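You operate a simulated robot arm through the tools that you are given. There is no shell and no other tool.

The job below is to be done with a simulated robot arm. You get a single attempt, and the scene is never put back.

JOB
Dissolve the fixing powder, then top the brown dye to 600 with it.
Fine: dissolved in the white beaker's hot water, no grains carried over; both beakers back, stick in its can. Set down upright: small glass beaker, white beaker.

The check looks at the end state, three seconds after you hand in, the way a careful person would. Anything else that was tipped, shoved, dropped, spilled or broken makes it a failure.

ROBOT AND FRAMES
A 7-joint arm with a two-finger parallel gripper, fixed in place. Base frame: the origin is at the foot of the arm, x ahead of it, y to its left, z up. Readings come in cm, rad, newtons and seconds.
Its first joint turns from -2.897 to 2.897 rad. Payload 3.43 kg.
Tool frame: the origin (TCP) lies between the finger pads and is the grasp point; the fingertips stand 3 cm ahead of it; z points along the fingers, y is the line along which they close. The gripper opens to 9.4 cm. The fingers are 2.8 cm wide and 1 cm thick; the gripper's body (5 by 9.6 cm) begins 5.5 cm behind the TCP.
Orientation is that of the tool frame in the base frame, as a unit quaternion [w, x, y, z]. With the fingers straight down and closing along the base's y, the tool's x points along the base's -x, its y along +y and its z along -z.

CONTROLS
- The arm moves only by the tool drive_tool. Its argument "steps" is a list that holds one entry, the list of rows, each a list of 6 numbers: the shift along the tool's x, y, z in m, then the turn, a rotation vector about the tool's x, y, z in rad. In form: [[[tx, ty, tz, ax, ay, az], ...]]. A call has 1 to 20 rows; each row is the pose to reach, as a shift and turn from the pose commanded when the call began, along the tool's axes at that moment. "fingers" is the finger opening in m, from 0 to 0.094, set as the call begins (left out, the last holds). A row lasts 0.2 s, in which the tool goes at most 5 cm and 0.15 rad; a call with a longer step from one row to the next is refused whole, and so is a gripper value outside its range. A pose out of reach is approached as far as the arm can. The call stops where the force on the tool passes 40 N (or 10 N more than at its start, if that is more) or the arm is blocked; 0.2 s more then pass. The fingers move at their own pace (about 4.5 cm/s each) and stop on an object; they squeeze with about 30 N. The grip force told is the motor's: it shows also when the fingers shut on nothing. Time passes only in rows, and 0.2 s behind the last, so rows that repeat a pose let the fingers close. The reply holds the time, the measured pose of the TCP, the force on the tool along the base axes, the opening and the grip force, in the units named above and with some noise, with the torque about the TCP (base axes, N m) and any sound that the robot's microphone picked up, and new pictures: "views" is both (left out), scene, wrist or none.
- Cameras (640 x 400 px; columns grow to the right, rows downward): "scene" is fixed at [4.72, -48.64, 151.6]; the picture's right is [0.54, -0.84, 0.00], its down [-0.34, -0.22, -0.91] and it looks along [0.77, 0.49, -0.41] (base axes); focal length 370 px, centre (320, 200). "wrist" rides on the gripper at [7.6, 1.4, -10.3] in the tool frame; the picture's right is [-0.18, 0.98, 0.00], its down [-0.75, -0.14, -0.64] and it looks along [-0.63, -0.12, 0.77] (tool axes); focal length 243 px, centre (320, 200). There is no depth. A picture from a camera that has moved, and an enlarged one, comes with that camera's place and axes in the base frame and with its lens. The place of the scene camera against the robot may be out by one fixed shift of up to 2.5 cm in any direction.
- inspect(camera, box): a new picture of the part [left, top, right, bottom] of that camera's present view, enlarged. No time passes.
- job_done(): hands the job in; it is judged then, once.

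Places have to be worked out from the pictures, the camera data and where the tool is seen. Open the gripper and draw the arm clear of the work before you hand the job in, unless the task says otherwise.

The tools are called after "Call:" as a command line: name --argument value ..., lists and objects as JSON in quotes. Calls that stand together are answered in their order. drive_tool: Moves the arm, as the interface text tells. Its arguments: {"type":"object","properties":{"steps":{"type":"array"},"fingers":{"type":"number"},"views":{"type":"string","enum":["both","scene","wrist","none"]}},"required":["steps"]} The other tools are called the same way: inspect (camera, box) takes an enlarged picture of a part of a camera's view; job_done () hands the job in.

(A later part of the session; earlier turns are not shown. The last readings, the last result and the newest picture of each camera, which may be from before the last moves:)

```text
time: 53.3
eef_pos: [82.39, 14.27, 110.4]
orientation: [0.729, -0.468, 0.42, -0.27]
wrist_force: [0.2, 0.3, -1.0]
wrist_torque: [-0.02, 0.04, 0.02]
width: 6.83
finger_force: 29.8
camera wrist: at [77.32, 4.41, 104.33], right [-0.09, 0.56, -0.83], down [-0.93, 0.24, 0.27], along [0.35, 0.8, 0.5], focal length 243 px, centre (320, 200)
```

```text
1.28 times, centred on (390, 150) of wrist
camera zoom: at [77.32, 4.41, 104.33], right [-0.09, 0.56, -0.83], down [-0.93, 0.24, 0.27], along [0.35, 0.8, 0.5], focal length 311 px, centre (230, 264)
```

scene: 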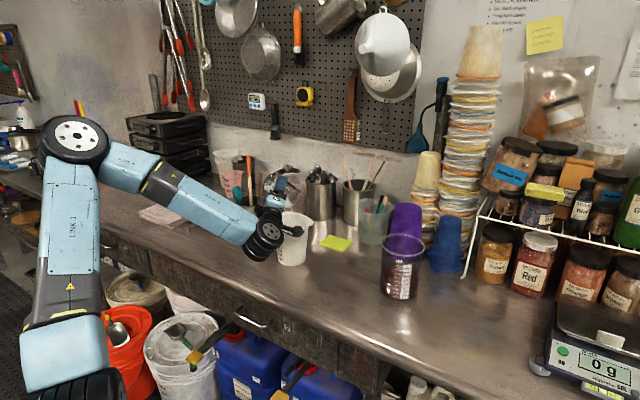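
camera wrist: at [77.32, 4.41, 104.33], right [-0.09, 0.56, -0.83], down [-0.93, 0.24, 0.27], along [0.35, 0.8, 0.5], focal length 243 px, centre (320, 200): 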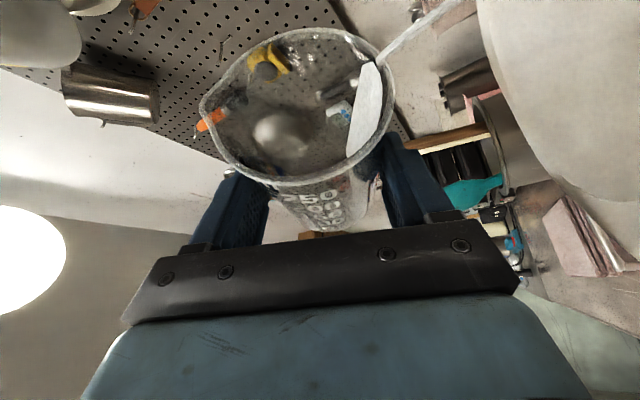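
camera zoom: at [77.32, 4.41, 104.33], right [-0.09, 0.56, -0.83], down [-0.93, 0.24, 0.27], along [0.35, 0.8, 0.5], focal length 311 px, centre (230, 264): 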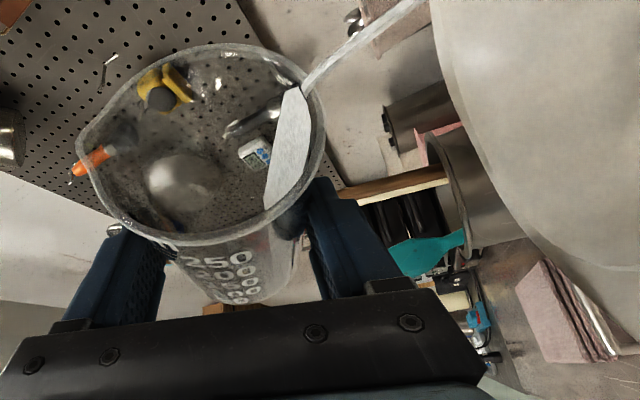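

A thin white stream is falling into the white beaker's opening. I hold here to let it run.

Call:
drive_tool --steps '[[[0, 0, 0, 0, 0, 0], [0, 0, 0, 0, 0, 0], [0, 0, 0, 0, 0, 0], [0, 0, 0, 0, 0, 0], [0, 0, 0, 0, 0, 0], [0, 0, 0, 0, 0, 0], [0, 0, 0, 0, 0, 0], [0, 0, 0, 0, 0, 0]]]' --views "both"

Call:
inspect --camera "scene" --box '[260, 170, 340, 260]'

Call:
inspect --camera "wrist" --box '[180, 0, 480, 240]'

```text
time: 55.1
eef_pos: [82.46, 14.38, 110.35]
orientation: [0.73, -0.467, 0.42, -0.27]
wrist_force: [0.2, -0.3, -1.4]
wrist_torque: [0.03, 0.06, 0.01]
width: 6.82
finger_force: 30.2
camera wrist: at [77.32, 4.42, 104.35], right [-0.09, 0.55, -0.83], down [-0.93, 0.24, 0.27], along [0.35, 0.8, 0.5], focal length 243 px, centre (320, 200)
```

scene: 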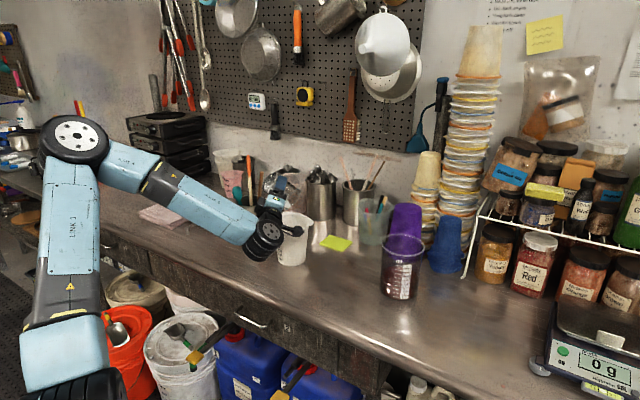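
wrist: 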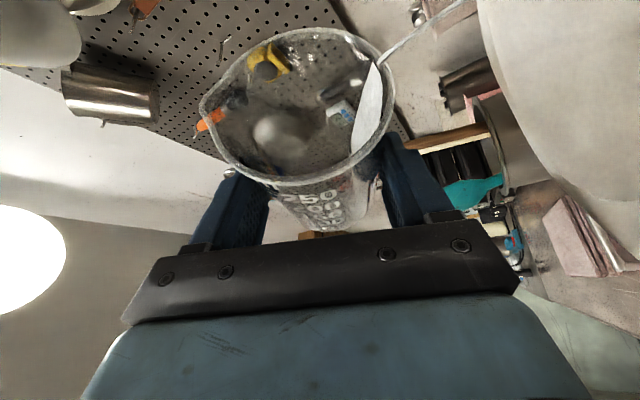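

```text
4.44 times, centred on (300, 215) of scene
camera zoom: at [4.72, -48.64, 151.6], right [0.54, -0.84, 0.0], down [-0.34, -0.22, -0.91], along [0.77, 0.49, -0.41], focal length 1646 px, centre (409, 133)
```

zoom: 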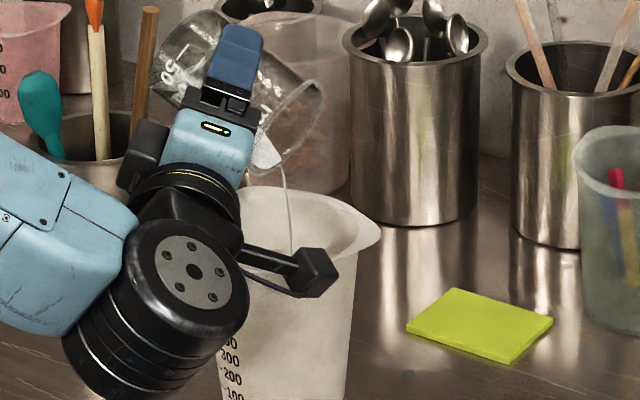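

```text
1.67 times, centred on (330, 120) of wrist
camera zoom: at [77.32, 4.42, 104.35], right [-0.09, 0.55, -0.83], down [-0.93, 0.24, 0.27], along [0.35, 0.8, 0.5], focal length 404 px, centre (303, 333)
```

zoom: 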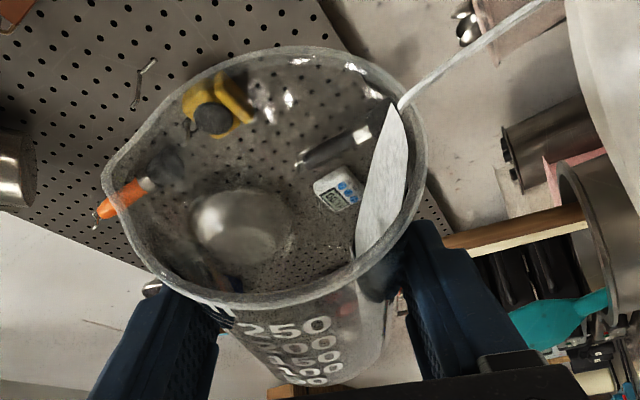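

The stream has thinned to a trickle with powder still lying along the wall. I tilt further to about 140°, rising slightly so the hand stays above the rim.

Call:
drive_tool --steps '[[[0.0011, -0.002, -0.0006, 0.0183, 0, 0.0317], [0.0022, -0.0041, -0.0013, 0.0367, 0, 0.0635], [0.0033, -0.0061, -0.0019, 0.055, 0, 0.0952], [0.0044, -0.0082, -0.0025, 0.0733, 0, 0.127], [0.0055, -0.0102, -0.0032, 0.0917, 0, 0.1588], [0.0066, -0.0123, -0.0038, 0.11, 0, 0.1905], [0.0076, -0.0143, -0.0044, 0.1283, 0, 0.2222], [0.0087, -0.0163, -0.0051, 0.1467, 0, 0.254], [0.0098, -0.0184, -0.0057, 0.165, 0, 0.2858], [0.0109, -0.0204, -0.0063, 0.1833, 0, 0.3175], [0.012, -0.0225, -0.007, 0.2017, 0, 0.3493], [0.0131, -0.0245, -0.0076, 0.22, 0, 0.381], [0.0131, -0.0245, -0.0076, 0.22, 0, 0.381], [0.0131, -0.0245, -0.0076, 0.22, 0, 0.381]]]' --views "both"

Call:
inspect --camera "scene" --box '[260, 170, 340, 260]'

Call:
inspect --camera "wrist" --box '[180, 0, 480, 240]'

```text
time: 58.1
eef_pos: [82.55, 11.89, 112.02]
orientation: [0.814, -0.297, 0.469, -0.171]
wrist_force: [-1.2, -0.8, -0.4]
wrist_torque: [0.0, 0.03, 0.02]
width: 6.83
finger_force: 30.1
camera wrist: at [77.32, 5.6, 102.24], right [-0.09, 0.85, -0.51], down [-0.93, 0.1, 0.34], along [0.35, 0.51, 0.79], focal length 243 px, centre (320, 200)
```

scene: 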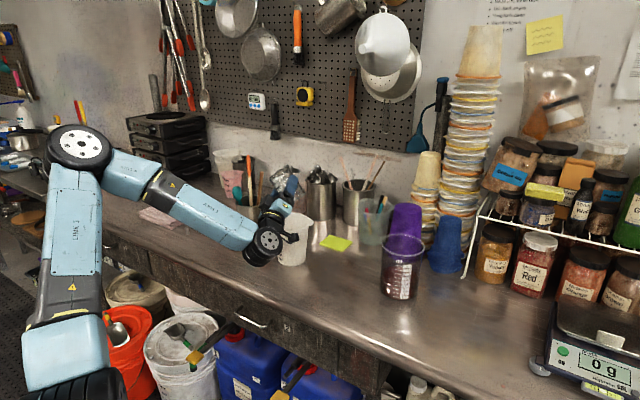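
wrist: 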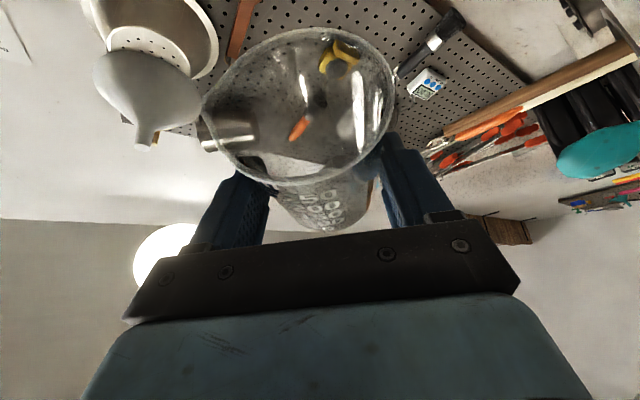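

```text
4.44 times, centred on (300, 215) of scene
camera zoom: at [4.72, -48.64, 151.6], right [0.54, -0.84, 0.0], down [-0.34, -0.22, -0.91], along [0.77, 0.49, -0.41], focal length 1646 px, centre (409, 133)
```

zoom: 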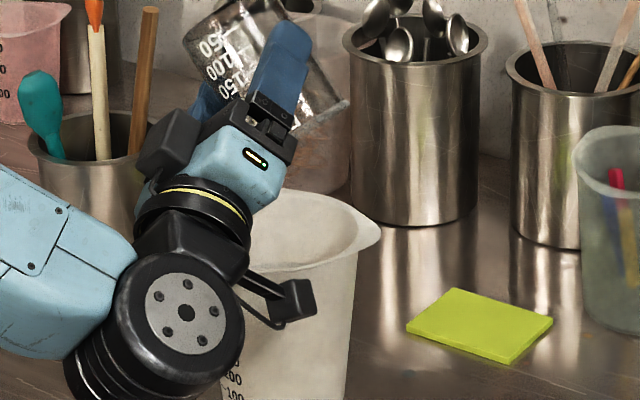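

```text
1.67 times, centred on (330, 120) of wrist
camera zoom: at [77.32, 5.6, 102.24], right [-0.09, 0.85, -0.51], down [-0.93, 0.1, 0.34], along [0.35, 0.51, 0.79], focal length 404 px, centre (303, 333)
```

zoom: 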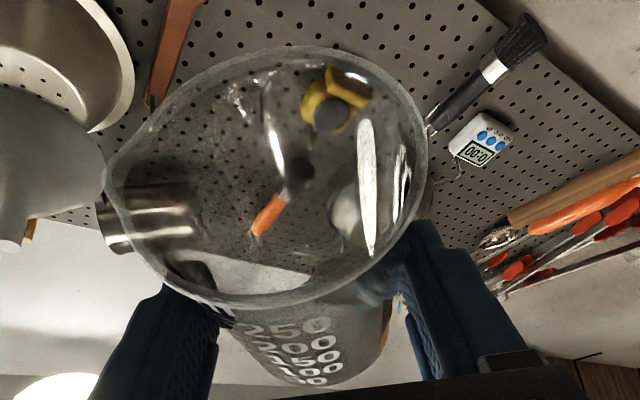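

Almost everything is out; a thin white sliver still shows on the wall. I tilt a little further (to about 155°) with some back-and-forth to knock the rest loose.

Call:
drive_tool --steps '[[[0.0005, -0.003, -0.0003, 0.03, 0, 0.052], [0.001, -0.006, -0.0006, 0.06, 0, 0.104], [0.0015, -0.009, -0.001, 0.09, 0, 0.156], [0.002, -0.012, -0.0012, 0.13, 0, 0.225], [0.002, -0.012, -0.0012, 0.09, 0, 0.156], [0.002, -0.012, -0.0012, 0.13, 0, 0.225], [0.002, -0.012, -0.0012, 0.09, 0, 0.156], [0.002, -0.012, -0.0012, 0.13, 0, 0.225], [0.002, -0.012, -0.0012, 0.13, 0, 0.225], [0.002, -0.012, -0.0012, 0.13, 0, 0.225]]]' --views "both"

Call:
inspect --camera "scene" --box '[260, 170, 340, 260]'

Call:
inspect --camera "wrist" --box '[180, 0, 480, 240]'

```text
time: 60.3
eef_pos: [82.4, 10.94, 112.58]
orientation: [0.846, -0.188, 0.487, -0.11]
wrist_force: [-0.4, -1.1, -1.0]
wrist_torque: [-0.01, 0.03, 0.01]
width: 6.82
finger_force: 29.9
camera wrist: at [77.3, 7.3, 101.51], right [-0.09, 0.96, -0.27], down [-0.93, 0.01, 0.36], along [0.35, 0.29, 0.89], focal length 243 px, centre (320, 200)
```

scene: 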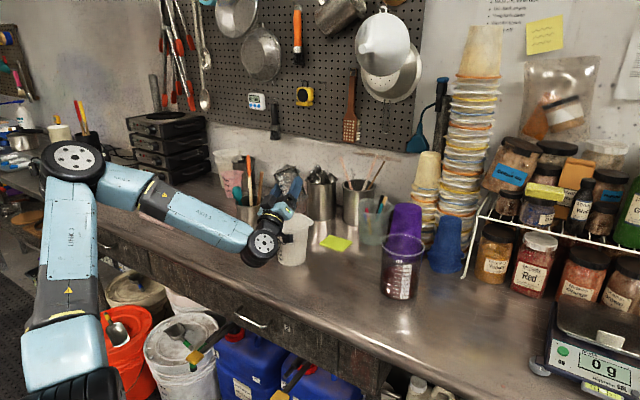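
wrist: 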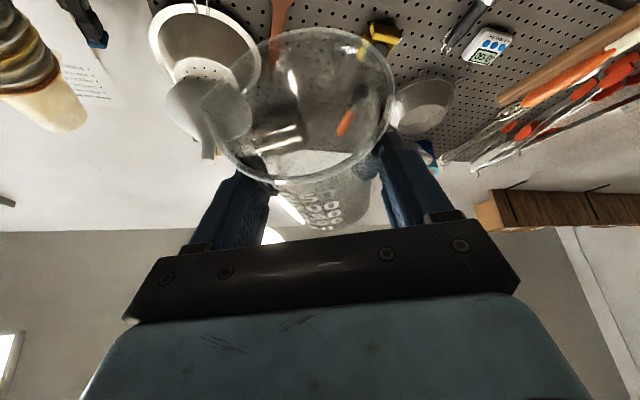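

```text
4.44 times, centred on (300, 215) of scene
camera zoom: at [4.72, -48.64, 151.6], right [0.54, -0.84, 0.0], down [-0.34, -0.22, -0.91], along [0.77, 0.49, -0.41], focal length 1646 px, centre (409, 133)
```

zoom: 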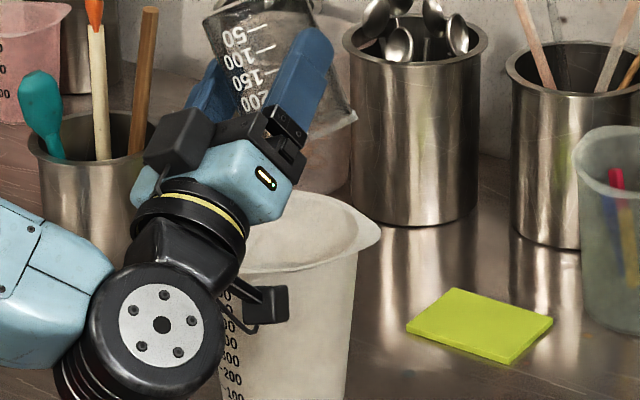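

```text
1.67 times, centred on (330, 120) of wrist
camera zoom: at [77.3, 7.3, 101.51], right [-0.09, 0.96, -0.27], down [-0.93, 0.01, 0.36], along [0.35, 0.29, 0.89], focal length 404 px, centre (303, 333)
```

zoom: 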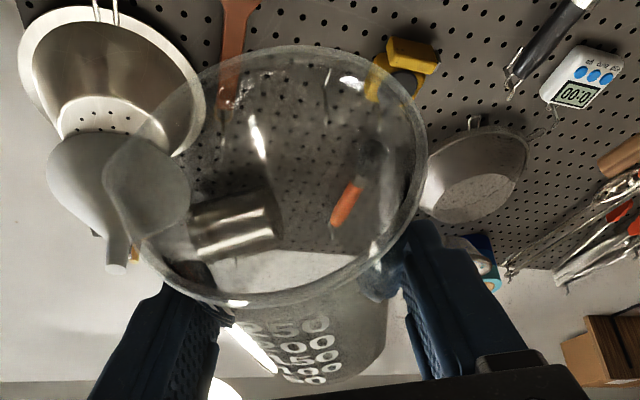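

The glass beaker is now empty except for a light dust film. I raise it away and turn it back upright.

Call:
drive_tool --steps '[[[-0.014, -0.002, 0.008, 0, 0, 0], [-0.028, -0.004, 0.016, -0.05, 0, -0.0866], [-0.042, -0.006, 0.024, -0.12, 0, -0.208], [-0.056, -0.008, 0.032, -0.19, 0, -0.329], [-0.07, -0.01, 0.04, -0.26, 0, -0.45], [-0.0816, -0.0113, 0.0471, -0.33, 0, -0.5716], [-0.0816, -0.0113, 0.0471, -0.4, 0, -0.693], [-0.0816, -0.0113, 0.0471, -0.47, 0, -0.814], [-0.0816, -0.0113, 0.0471, -0.54, 0, -0.935], [-0.0816, -0.0113, 0.0471, -0.61, 0, -1.0565], [-0.0816, -0.0113, 0.0471, -0.68, 0, -1.178], [-0.0816, -0.0113, 0.0471, -0.75, 0, -1.299], [-0.0816, -0.0113, 0.0471, -0.82, 0, -1.42], [-0.0816, -0.0113, 0.0471, -0.89, 0, -1.5415], [-0.0816, -0.0113, 0.0471, -0.96, 0, -1.663], [-0.0816, -0.0113, 0.0471, -1.03, 0, -1.784], [-0.0816, -0.0113, 0.0471, -1.1, 0, -1.905], [-0.0816, -0.0113, 0.0471, -1.17, 0, -2.0264], [-0.0816, -0.0113, 0.0471, -1.24, 0, -2.1477], [-0.0816, -0.0113, 0.0471, -1.31, 0, -2.269]]]' --views "both"

Call:
inspect --camera "wrist" --box '[140, 0, 640, 300]'

```text
time: 64.5
eef_pos: [82.36, 13.78, 121.56]
orientation: [-0.034, 0.865, -0.02, 0.5]
wrist_force: [0.5, 0.4, -1.1]
wrist_torque: [-0.01, -0.02, -0.02]
width: 6.82
finger_force: 29.7
camera wrist: at [77.27, 11.65, 133.31], right [-0.09, -0.97, -0.24], down [-0.93, 0.17, -0.32], along [0.35, 0.19, -0.92], focal length 243 px, centre (320, 200)
```

scene: 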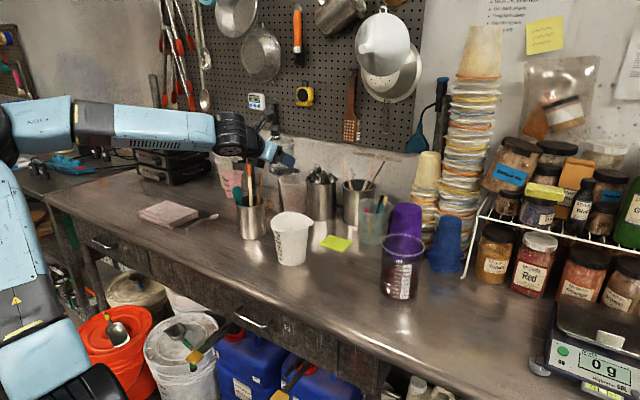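
wrist: 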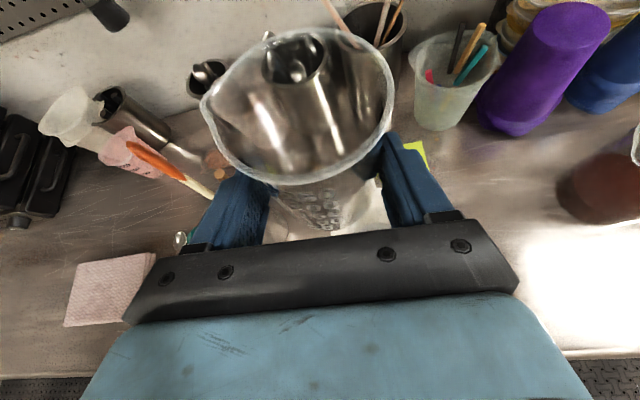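

```text
1.28 times, centred on (390, 150) of wrist
camera zoom: at [77.27, 11.65, 133.31], right [-0.09, -0.97, -0.24], down [-0.93, 0.17, -0.32], along [0.35, 0.19, -0.92], focal length 311 px, centre (230, 264)
```

zoom: 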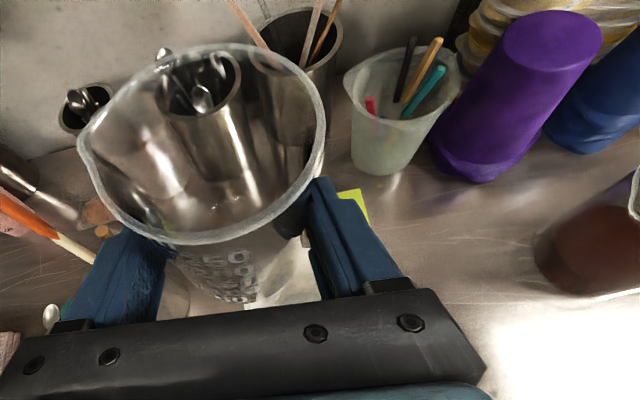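

The glass beaker is empty and upright. I carry it back above its original place at (76.5, -6.8), keeping well above the white beaker's rim.

Call:
drive_tool --steps '[[[-0.012, 0.02, 0.0015, -0.005, 0, -0.009], [-0.03, 0.047, 0.004, -0.01, 0, -0.018], [-0.05, 0.075, 0.0065, -0.015, 0, -0.027], [-0.07, 0.104, 0.009, -0.02, 0, -0.036], [-0.09, 0.133, 0.0115, -0.025, 0, -0.045], [-0.112, 0.163, 0.014, -0.03, 0, -0.054], [-0.133, 0.193, 0.0165, -0.035, 0, -0.062], [-0.1497, 0.218, 0.0187, -0.04, 0, -0.069], [-0.1497, 0.218, 0.0187, -0.04, 0, -0.069]]]' --views "both"

Call:
inspect --camera "wrist" --box '[0, 0, 400, 240]'

```text
time: 66.5
eef_pos: [76.58, -6.78, 105.83]
orientation: [-0.001, 0.865, 0.0, 0.501]
wrist_force: [0.8, 0.2, -1.5]
wrist_torque: [0.0, 0.02, 0.0]
width: 6.81
finger_force: 29.8
camera wrist: at [71.4, -8.15, 117.77], right [-0.09, -0.98, -0.16], down [-0.93, 0.14, -0.33], along [0.35, 0.12, -0.93], focal length 243 px, centre (320, 200)
```

scene: 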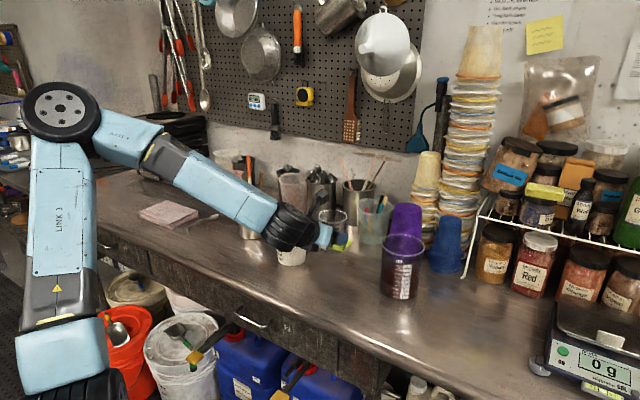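
wrist: 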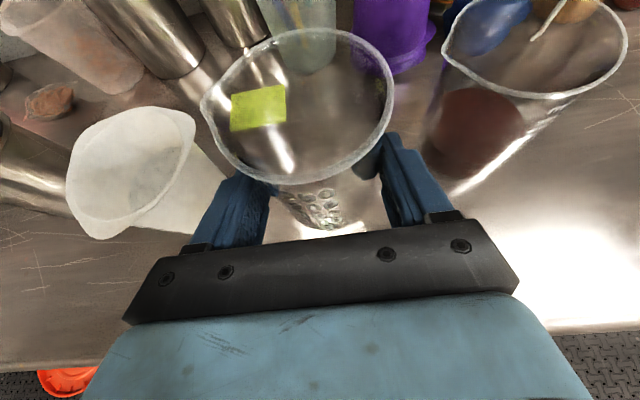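

```text
1.60 times, centred on (200, 120) of wrist
camera zoom: at [71.4, -8.15, 117.77], right [-0.09, -0.98, -0.16], down [-0.93, 0.14, -0.33], along [0.35, 0.12, -0.93], focal length 388 px, centre (512, 328)
```

zoom: 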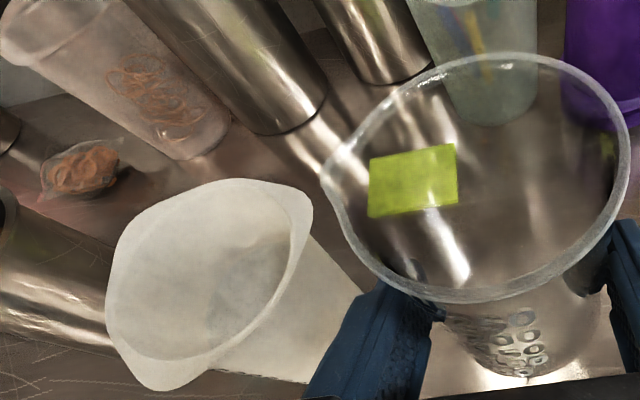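

Directly above its place. I lower it straight down 12.5 cm, slowing at the end.

Call:
drive_tool --steps '[[[-0.0216, 0, 0.0125, 0, 0, 0], [-0.045, 0, 0.026, 0, 0, 0], [-0.0693, 0, 0.04, 0, 0, 0], [-0.09, 0, 0.052, 0, 0, 0], [-0.1022, 0, 0.059, 0, 0, 0], [-0.1074, 0, 0.062, 0, 0, 0], [-0.1083, 0, 0.0625, 0, 0, 0]]]' --views "scene"

Call:
inspect --camera "scene" --box '[260, 220, 380, 310]'

```text
time: 68.1
eef_pos: [76.66, -6.58, 93.42]
orientation: [-0.001, 0.866, 0.0, 0.501]
wrist_force: [-0.2, 0.2, -1.5]
wrist_torque: [0.02, 0.02, 0.02]
width: 6.79
finger_force: 29.9
```

scene: 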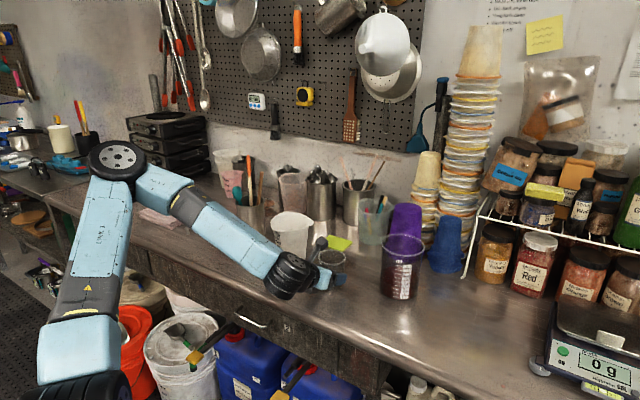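

```text
4.44 times, centred on (320, 265) of scene
camera zoom: at [4.72, -48.64, 151.6], right [0.54, -0.84, 0.0], down [-0.34, -0.22, -0.91], along [0.77, 0.49, -0.41], focal length 1646 px, centre (320, -89)
```

zoom: 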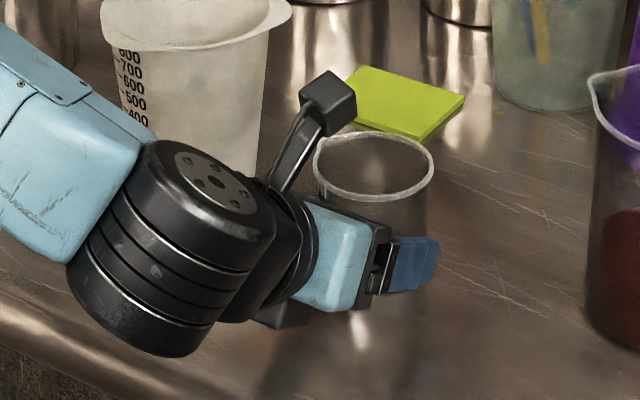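

The rim is within 3 mm of where it originally sat. I lower the last bit until the weight transfers.

Call:
drive_tool --steps '[[[-0.0013, 0, 0.0008, 0, 0, 0], [-0.0024, 0, 0.0014, 0, 0, 0], [-0.003, 0, 0.0017, 0, 0, 0]]]' --views "none"

```text
time: 68.9
eef_pos: [76.55, -6.69, 93.14]
orientation: [-0.002, 0.865, 0.001, 0.502]
wrist_force: [2.5, -3.4, 13.5]
wrist_torque: [-0.19, -0.09, 0.04]
width: 6.8
finger_force: 30.1
```

Contact with the bench is made (13.5 N). I ease up a millimetre and open the fingers.

Call:
drive_tool --steps '[[[0.0009, 0, -0.0005, 0, 0, 0], [0.0009, 0, -0.0005, 0, 0, 0]]]' --views "none"

Call:
drive_tool --steps '[[[0, 0, 0, 0, 0, 0], [0, 0, 0, 0, 0, 0], [0, 0, 0, 0, 0, 0], [0, 0, 0, 0, 0, 0]]]' --fingers 0.094 --views "both"

Call:
inspect --camera "scene" --box '[260, 220, 380, 310]'

```text
time: 69.5
eef_pos: [76.57, -6.74, 93.19]
orientation: [-0.001, 0.865, -0.001, 0.501]
wrist_force: [1.1, -3.6, 8.7]
wrist_torque: [-0.12, -0.25, -0.02]
width: 6.79
finger_force: 29.9
```

```text
time: 70.5
eef_pos: [76.69, -6.71, 93.28]
orientation: [-0.002, 0.866, 0.001, 0.501]
wrist_force: [1.3, -0.3, -0.5]
wrist_torque: [-0.02, 0.01, -0.02]
width: 9.4
finger_force: 0.0
camera wrist: at [71.45, -8.03, 105.08], right [-0.09, -0.98, -0.16], down [-0.93, 0.14, -0.33], along [0.35, 0.12, -0.93], focal length 243 px, centre (320, 200)
```

scene: 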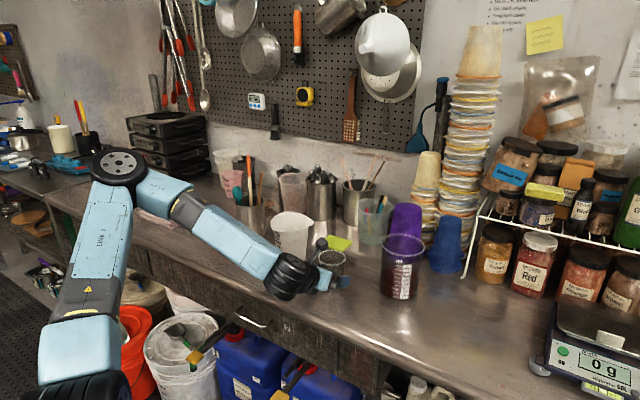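
wrist: 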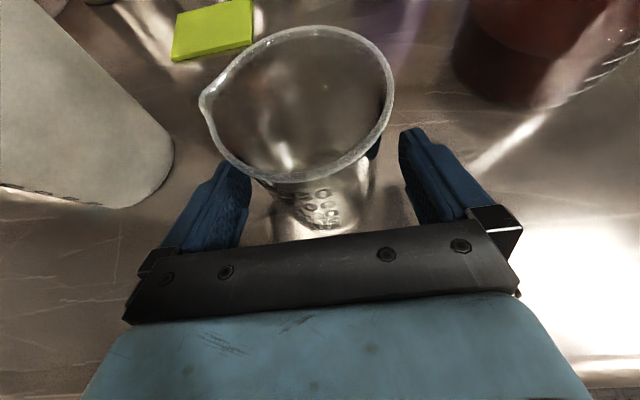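

```text
4.44 times, centred on (320, 265) of scene
camera zoom: at [4.72, -48.64, 151.6], right [0.54, -0.84, 0.0], down [-0.34, -0.22, -0.91], along [0.77, 0.49, -0.41], focal length 1646 px, centre (320, -89)
```

zoom: 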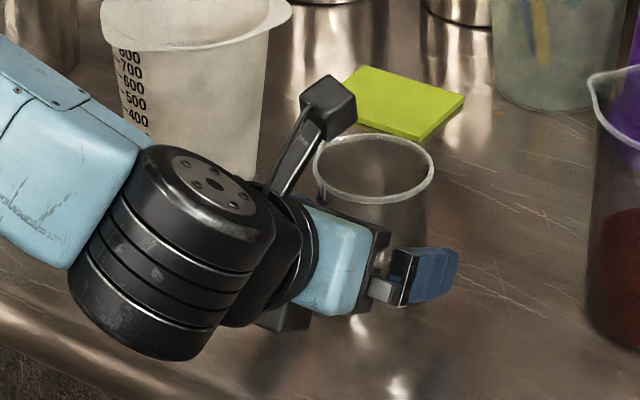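

The small beaker stands upright in its old place, and it's released. I back straight out along the tool axis.

Call:
drive_tool --steps '[[[0, 0, -0.015, 0, 0, 0], [0, 0, -0.035, 0, 0, 0], [0, 0, -0.06, 0, 0, 0], [0, 0, -0.085, 0, 0, 0], [0.03, -0.01, -0.1, 0, 0, 0], [0.07, -0.03, -0.11, 0, 0, 0], [0.11, -0.05, -0.12, 0, 0, 0], [0.14, -0.08, -0.13, 0, 0, 0], [0.16, -0.11, -0.14, 0, 0, 0], [0.17, -0.14, -0.14, 0, 0, 0]]]' --views "both"

Call:
inspect --camera "scene" --box '[210, 140, 310, 250]'

Call:
inspect --camera "wrist" --box '[120, 0, 420, 200]'

```text
time: 72.7
eef_pos: [73.0, 7.33, 115.01]
orientation: [0.0, 0.866, -0.001, 0.501]
wrist_force: [0.5, 0.3, 0.2]
wrist_torque: [-0.04, 0.02, -0.02]
width: 9.41
finger_force: 0.0
camera wrist: at [67.77, 5.97, 126.94], right [-0.09, -0.98, -0.16], down [-0.93, 0.14, -0.33], along [0.35, 0.12, -0.93], focal length 243 px, centre (320, 200)
```

scene: 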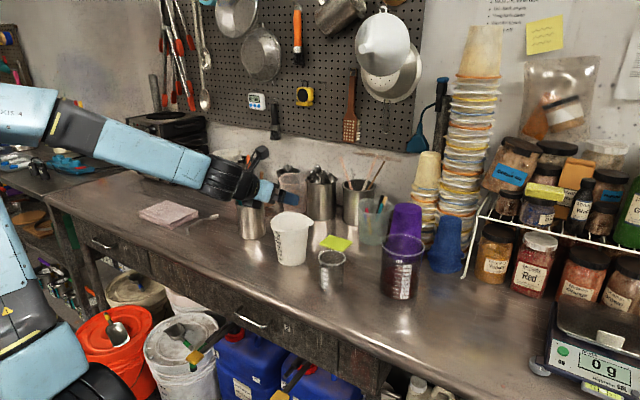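
wrist: 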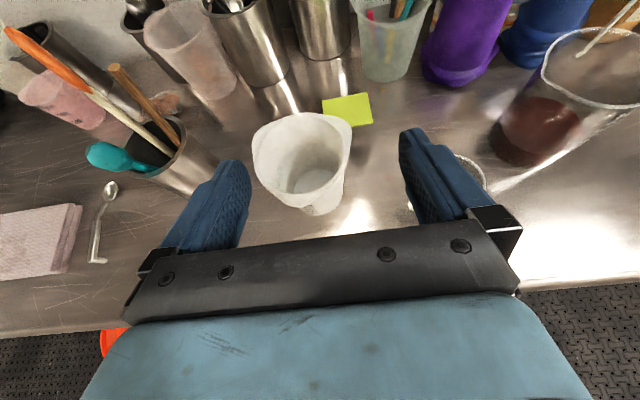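

```text
3.64 times, centred on (260, 195) of scene
camera zoom: at [4.72, -48.64, 151.6], right [0.54, -0.84, 0.0], down [-0.34, -0.22, -0.91], along [0.77, 0.49, -0.41], focal length 1346 px, centre (538, 218)
```

zoom: 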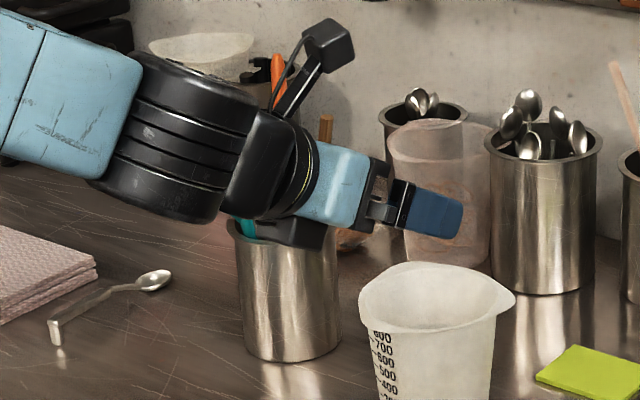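

```text
2.00 times, centred on (270, 100) of wrist
camera zoom: at [67.77, 5.97, 126.94], right [-0.09, -0.98, -0.16], down [-0.93, 0.14, -0.33], along [0.35, 0.12, -0.93], focal length 485 px, centre (420, 400)
```

zoom: 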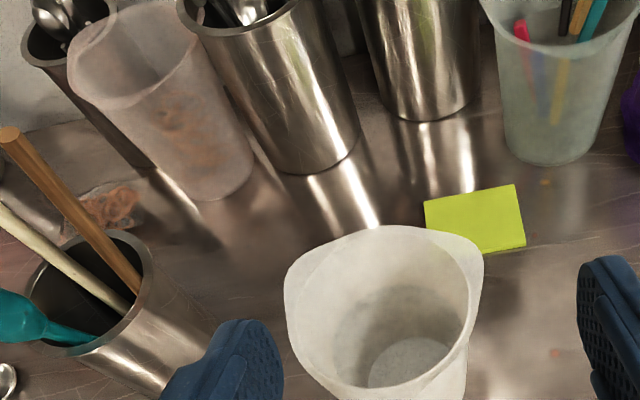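

Now a look into the white beaker and at the can's contents, to identify the stick and see the powder in the water.

Call:
inspect --camera "wrist" --box '[240, 100, 370, 220]'

Call:
inspect --camera "wrist" --box '[60, 20, 260, 220]'

```text
3.33 times, centred on (305, 160) of wrist
camera zoom: at [67.77, 5.97, 126.94], right [-0.09, -0.98, -0.16], down [-0.93, 0.14, -0.33], along [0.35, 0.12, -0.93], focal length 809 px, centre (370, 333)
```

zoom: 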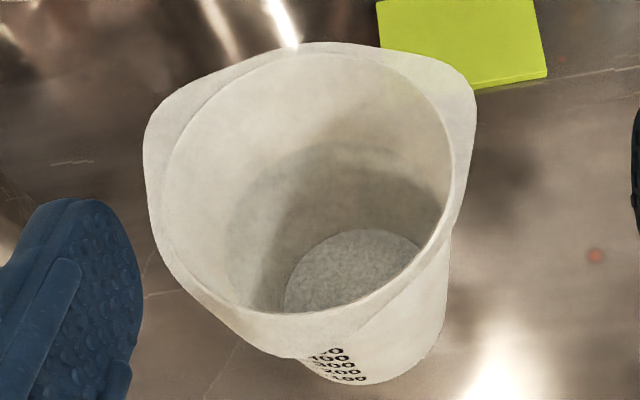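

```text
2.00 times, centred on (160, 120) of wrist
camera zoom: at [67.77, 5.97, 126.94], right [-0.09, -0.98, -0.16], down [-0.93, 0.14, -0.33], along [0.35, 0.12, -0.93], focal length 485 px, centre (640, 360)
```

zoom: 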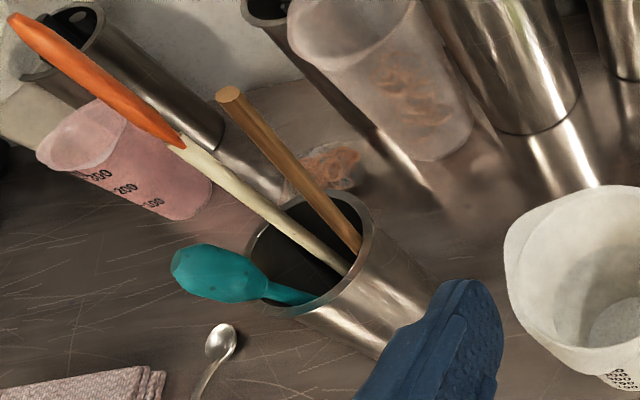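

The powder lies as a grainy layer at the bottom of the water, so it needs stirring. The plain brown wooden stick's top is at about (90, 27, 112). I move the gripper, narrowed to 3.5 cm, to about (77, 26.5, 112) for a close view of it.

Call:
drive_tool --steps '[[[0, -0.03, 0.008, 0, 0, 0], [0, -0.06, 0.016, 0, 0, 0], [0, -0.09, 0.024, 0, 0, 0], [0, -0.12, 0.032, 0, 0, 0], [0, -0.15, 0.04, 0, 0, 0], [0, -0.175, 0.046, 0, 0, 0], [0, -0.192, 0.05, 0, 0, 0], [0, -0.192, 0.05, 0, 0, 0]]]' --fingers 0.035 --views "both"

Call:
inspect --camera "wrist" --box '[180, 0, 460, 240]'

Call:
inspect --camera "scene" --box '[210, 130, 310, 250]'

```text
time: 74.5
eef_pos: [77.23, 26.43, 112.59]
orientation: [0.0, 0.865, 0.0, 0.501]
wrist_force: [0.0, -0.8, 0.0]
wrist_torque: [-0.01, -0.03, -0.04]
width: 3.45
finger_force: 0.1
camera wrist: at [72.1, 25.15, 124.39], right [-0.09, -0.98, -0.16], down [-0.93, 0.14, -0.33], along [0.35, 0.12, -0.93], focal length 243 px, centre (320, 200)
```

scene: 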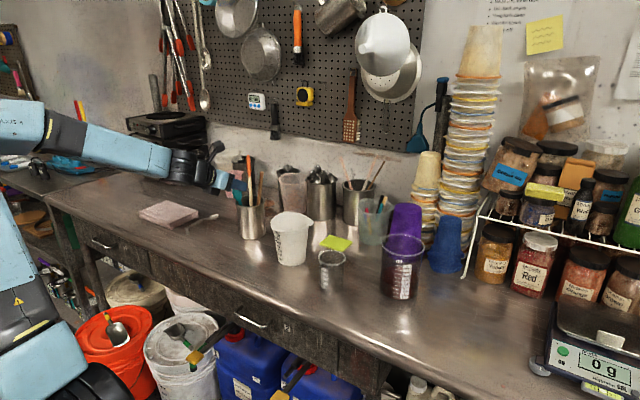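
wrist: 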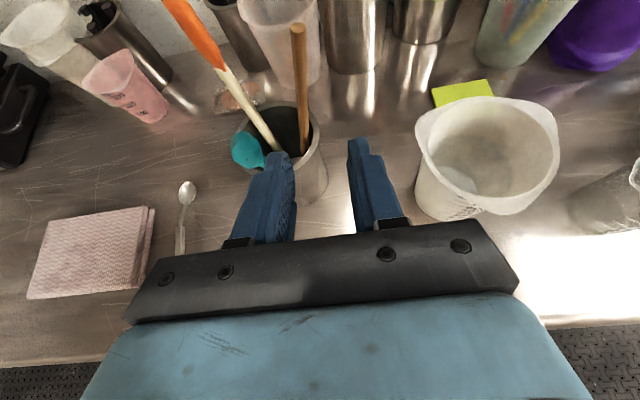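

```text
1.67 times, centred on (320, 120) of wrist
camera zoom: at [72.1, 25.15, 124.39], right [-0.09, -0.98, -0.16], down [-0.93, 0.14, -0.33], along [0.35, 0.12, -0.93], focal length 404 px, centre (320, 333)
```

zoom: 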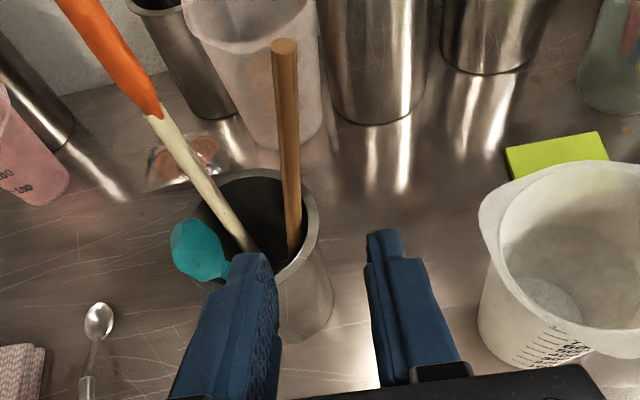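

```text
3.33 times, centred on (260, 190) of scene
camera zoom: at [4.72, -48.64, 151.6], right [0.54, -0.84, 0.0], down [-0.34, -0.22, -0.91], along [0.77, 0.49, -0.41], focal length 1234 px, centre (520, 233)
```

zoom: 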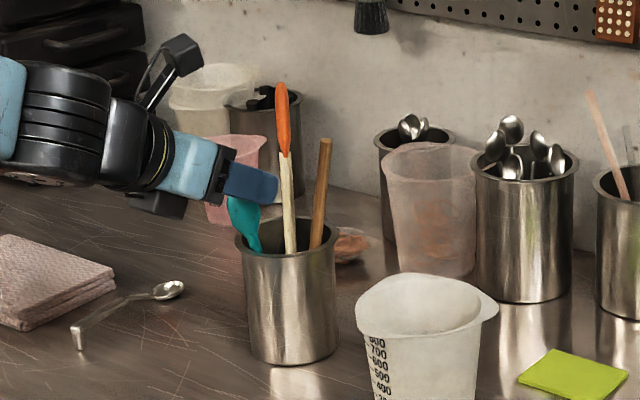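

Combining this view with the previous one puts the stick's top at (90.3, 27.1, 112.2), leaning 12° towards -y. The spatula is well clear at y≈36. I roll the gripper 0.206 rad to match the lean and go to a pre-grasp point 9 cm short.

Call:
drive_tool --steps '[[[0.01, -0.001, 0.011, 0.03, 0, 0.052], [0.02, -0.002, 0.023, 0.06, 0, 0.104], [0.03, -0.003, 0.034, 0.09, 0, 0.156], [0.035, -0.0037, 0.041, 0.103, 0, 0.178], [0.035, -0.0037, 0.041, 0.103, 0, 0.178]]]' --views "both"

Call:
inspect --camera "wrist" --box '[180, 0, 460, 240]'

Call:
inspect --camera "scene" --box '[210, 130, 310, 250]'

```text
time: 75.7
eef_pos: [82.55, 26.79, 113.5]
orientation: [-0.089, 0.861, -0.052, 0.499]
wrist_force: [-0.4, 0.5, 0.7]
wrist_torque: [-0.01, -0.01, -0.01]
width: 3.5
finger_force: 0.1
camera wrist: at [77.42, 23.11, 124.84], right [-0.09, -0.93, -0.36], down [-0.93, 0.21, -0.3], along [0.35, 0.31, -0.89], focal length 243 px, centre (320, 200)
```

scene: 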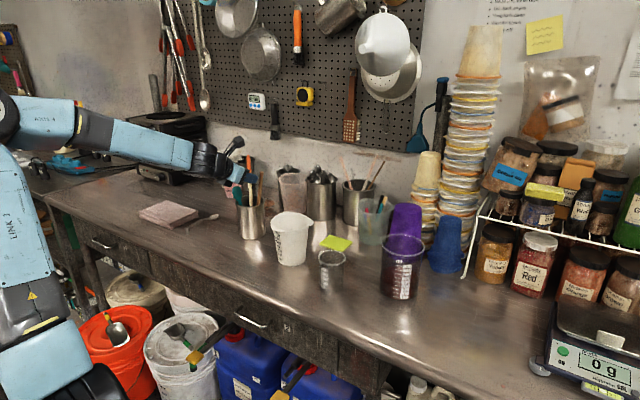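
wrist: 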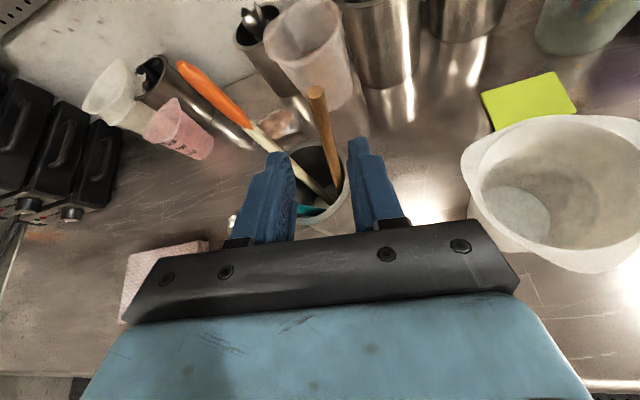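

```text
1.67 times, centred on (320, 120) of wrist
camera zoom: at [77.42, 23.11, 124.84], right [-0.09, -0.93, -0.36], down [-0.93, 0.21, -0.3], along [0.35, 0.31, -0.89], focal length 404 px, centre (320, 333)
```

zoom: 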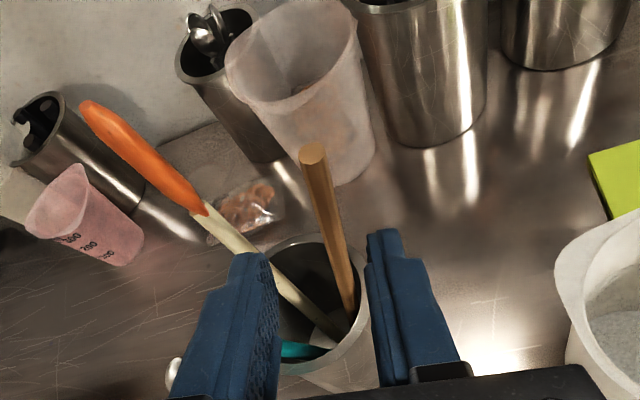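

```text
3.33 times, centred on (260, 190) of scene
camera zoom: at [4.72, -48.64, 151.6], right [0.54, -0.84, 0.0], down [-0.34, -0.22, -0.91], along [0.77, 0.49, -0.41], focal length 1234 px, centre (520, 233)
```

zoom: 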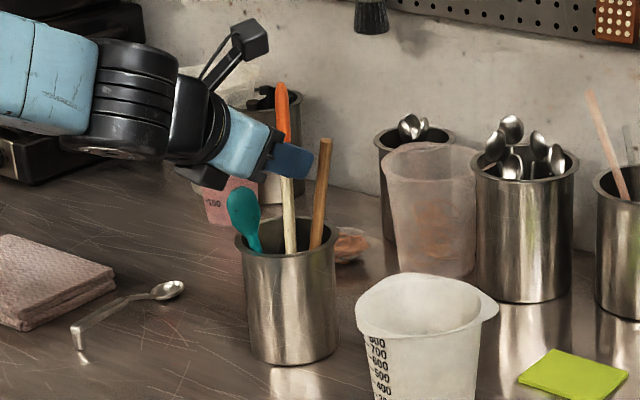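

The stick lines up with the gripper's centre plane, and its top agrees within a millimetre. I slide in 9 cm along the tool axis.

Call:
drive_tool --steps '[[[0, 0, 0.02, 0, 0, 0], [0, 0, 0.045, 0, 0, 0], [0, 0, 0.07, 0, 0, 0], [0, 0, 0.09, 0, 0, 0], [0, 0, 0.09, 0, 0, 0]]]' --views "both"

Call:
inspect --camera "wrist" --box '[180, 0, 460, 240]'

Call:
inspect --camera "scene" --box '[210, 130, 310, 250]'

```text
time: 76.9
eef_pos: [90.54, 27.66, 109.07]
orientation: [-0.09, 0.861, -0.051, 0.498]
wrist_force: [0.0, -0.6, -0.2]
wrist_torque: [0.02, 0.01, -0.02]
width: 3.47
finger_force: 0.1
camera wrist: at [85.26, 24.11, 120.39], right [-0.09, -0.93, -0.36], down [-0.93, 0.21, -0.3], along [0.35, 0.31, -0.89], focal length 243 px, centre (320, 200)
```

scene: 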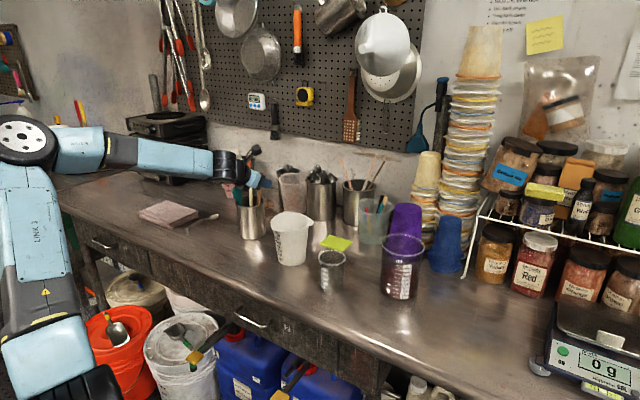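
wrist: 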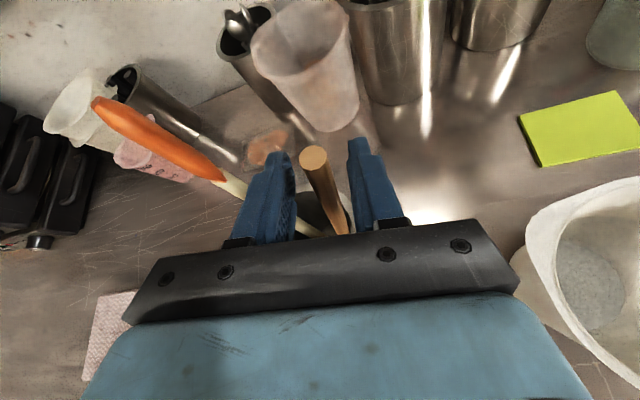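

```text
1.67 times, centred on (320, 120) of wrist
camera zoom: at [85.26, 24.11, 120.39], right [-0.09, -0.93, -0.36], down [-0.93, 0.21, -0.3], along [0.35, 0.31, -0.89], focal length 404 px, centre (320, 333)
```

zoom: 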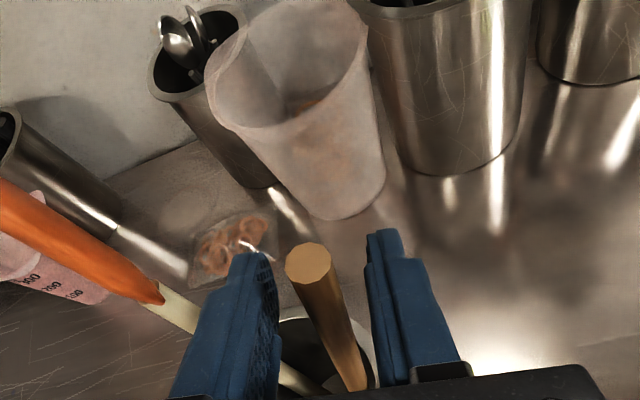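

```text
3.33 times, centred on (260, 190) of scene
camera zoom: at [4.72, -48.64, 151.6], right [0.54, -0.84, 0.0], down [-0.34, -0.22, -0.91], along [0.77, 0.49, -0.41], focal length 1234 px, centre (520, 233)
```

zoom: 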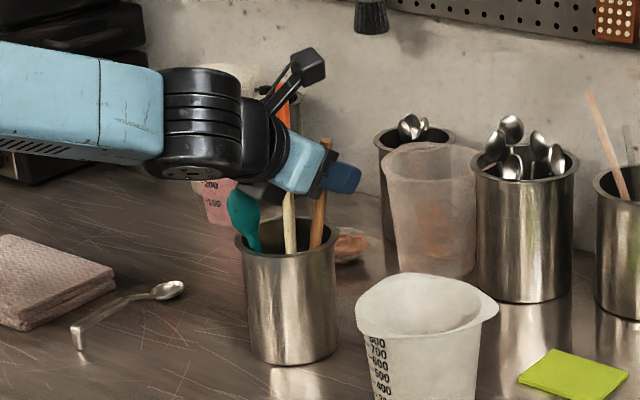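

The stick is squarely between the fingers with nothing touched. I close on it.

Call:
drive_tool --steps '[[[0, 0, 0, 0, 0, 0], [0, 0, 0, 0, 0, 0], [0, 0, 0, 0, 0, 0], [0, 0, 0, 0, 0, 0]]]' --fingers 0.0 --views "wrist"

```text
time: 77.9
eef_pos: [90.38, 27.77, 109.16]
orientation: [-0.089, 0.861, -0.052, 0.497]
wrist_force: [-0.3, 0.0, 0.3]
wrist_torque: [0.0, 0.0, 0.01]
width: 1.42
finger_force: 29.4
camera wrist: at [85.25, 24.1, 120.4], right [-0.09, -0.93, -0.36], down [-0.93, 0.21, -0.3], along [0.35, 0.31, -0.89], focal length 243 px, centre (320, 200)
```

wrist: 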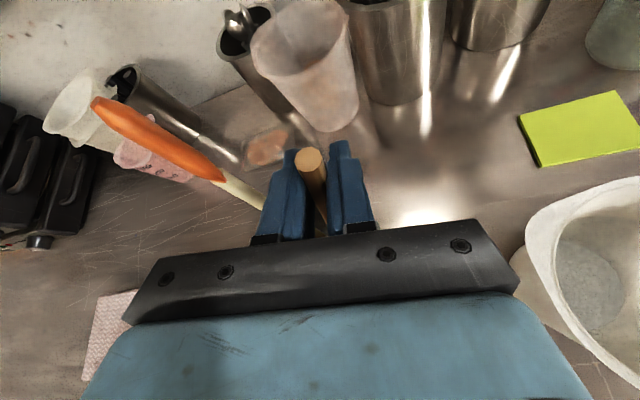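

Held firmly (1.42 cm thick). I pull the stick out along its own axis, 16 cm.

Call:
drive_tool --steps '[[[0.0086, 0, -0.0052, 0, 0, 0], [0.0257, 0, -0.0155, 0, 0, 0], [0.0428, 0, -0.0258, 0, 0, 0], [0.06, 0, -0.0362, 0, 0, 0], [0.077, 0, -0.0465, 0, 0, 0], [0.0942, 0, -0.0569, 0, 0, 0], [0.1113, 0, -0.0672, 0, 0, 0], [0.1284, 0, -0.0775, 0, 0, 0], [0.137, 0, -0.0827, 0, 0, 0], [0.137, 0, -0.0827, 0, 0, 0]]]' --views "both"

Call:
inspect --camera "scene" --box '[210, 100, 330, 240]'

Call:
inspect --camera "wrist" --box '[200, 40, 460, 240]'

```text
time: 80.1
eef_pos: [89.93, 24.52, 124.78]
orientation: [-0.089, 0.861, -0.052, 0.498]
wrist_force: [-0.1, 0.3, 0.0]
wrist_torque: [0.01, -0.03, -0.02]
width: 1.43
finger_force: 29.9
camera wrist: at [84.83, 20.76, 136.14], right [-0.09, -0.93, -0.36], down [-0.93, 0.21, -0.3], along [0.35, 0.31, -0.89], focal length 243 px, centre (320, 200)
```

scene: 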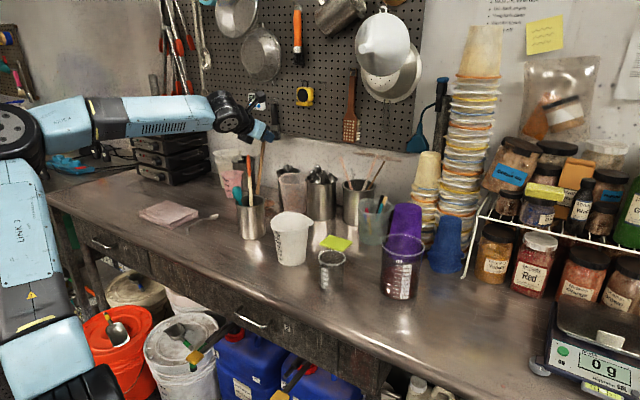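
wrist: 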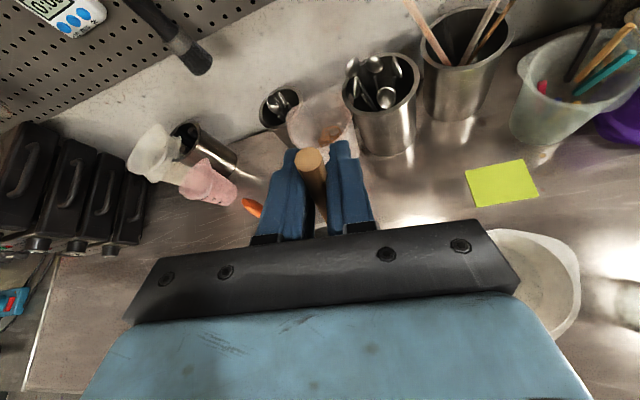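

```text
2.86 times, centred on (270, 170) of scene
camera zoom: at [4.72, -48.64, 151.6], right [0.54, -0.84, 0.0], down [-0.34, -0.22, -0.91], along [0.77, 0.49, -0.41], focal length 1058 px, centre (463, 286)
```

zoom: 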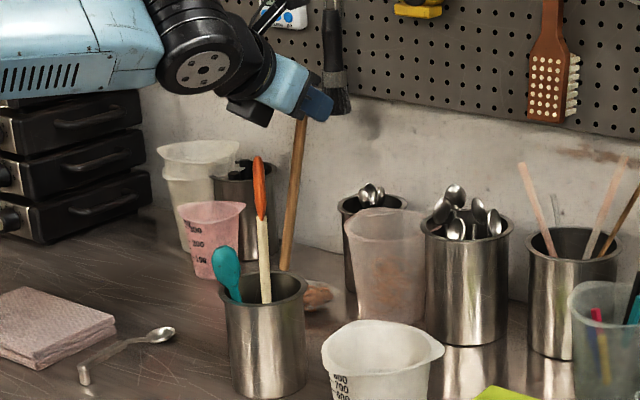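

```text
2.00 times, centred on (330, 140) of wrist
camera zoom: at [84.83, 20.76, 136.14], right [-0.09, -0.93, -0.36], down [-0.93, 0.21, -0.3], along [0.35, 0.31, -0.89], focal length 485 px, centre (300, 320)
```

zoom: 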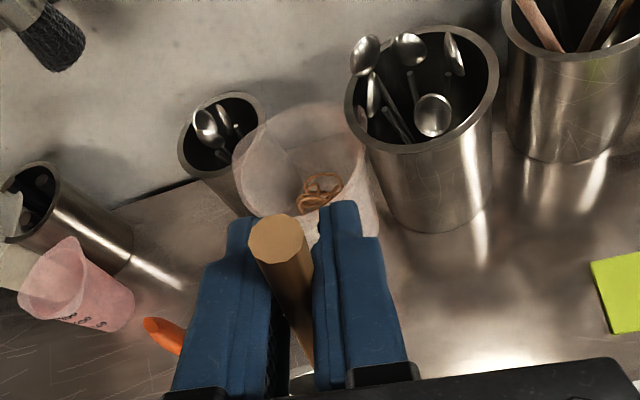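

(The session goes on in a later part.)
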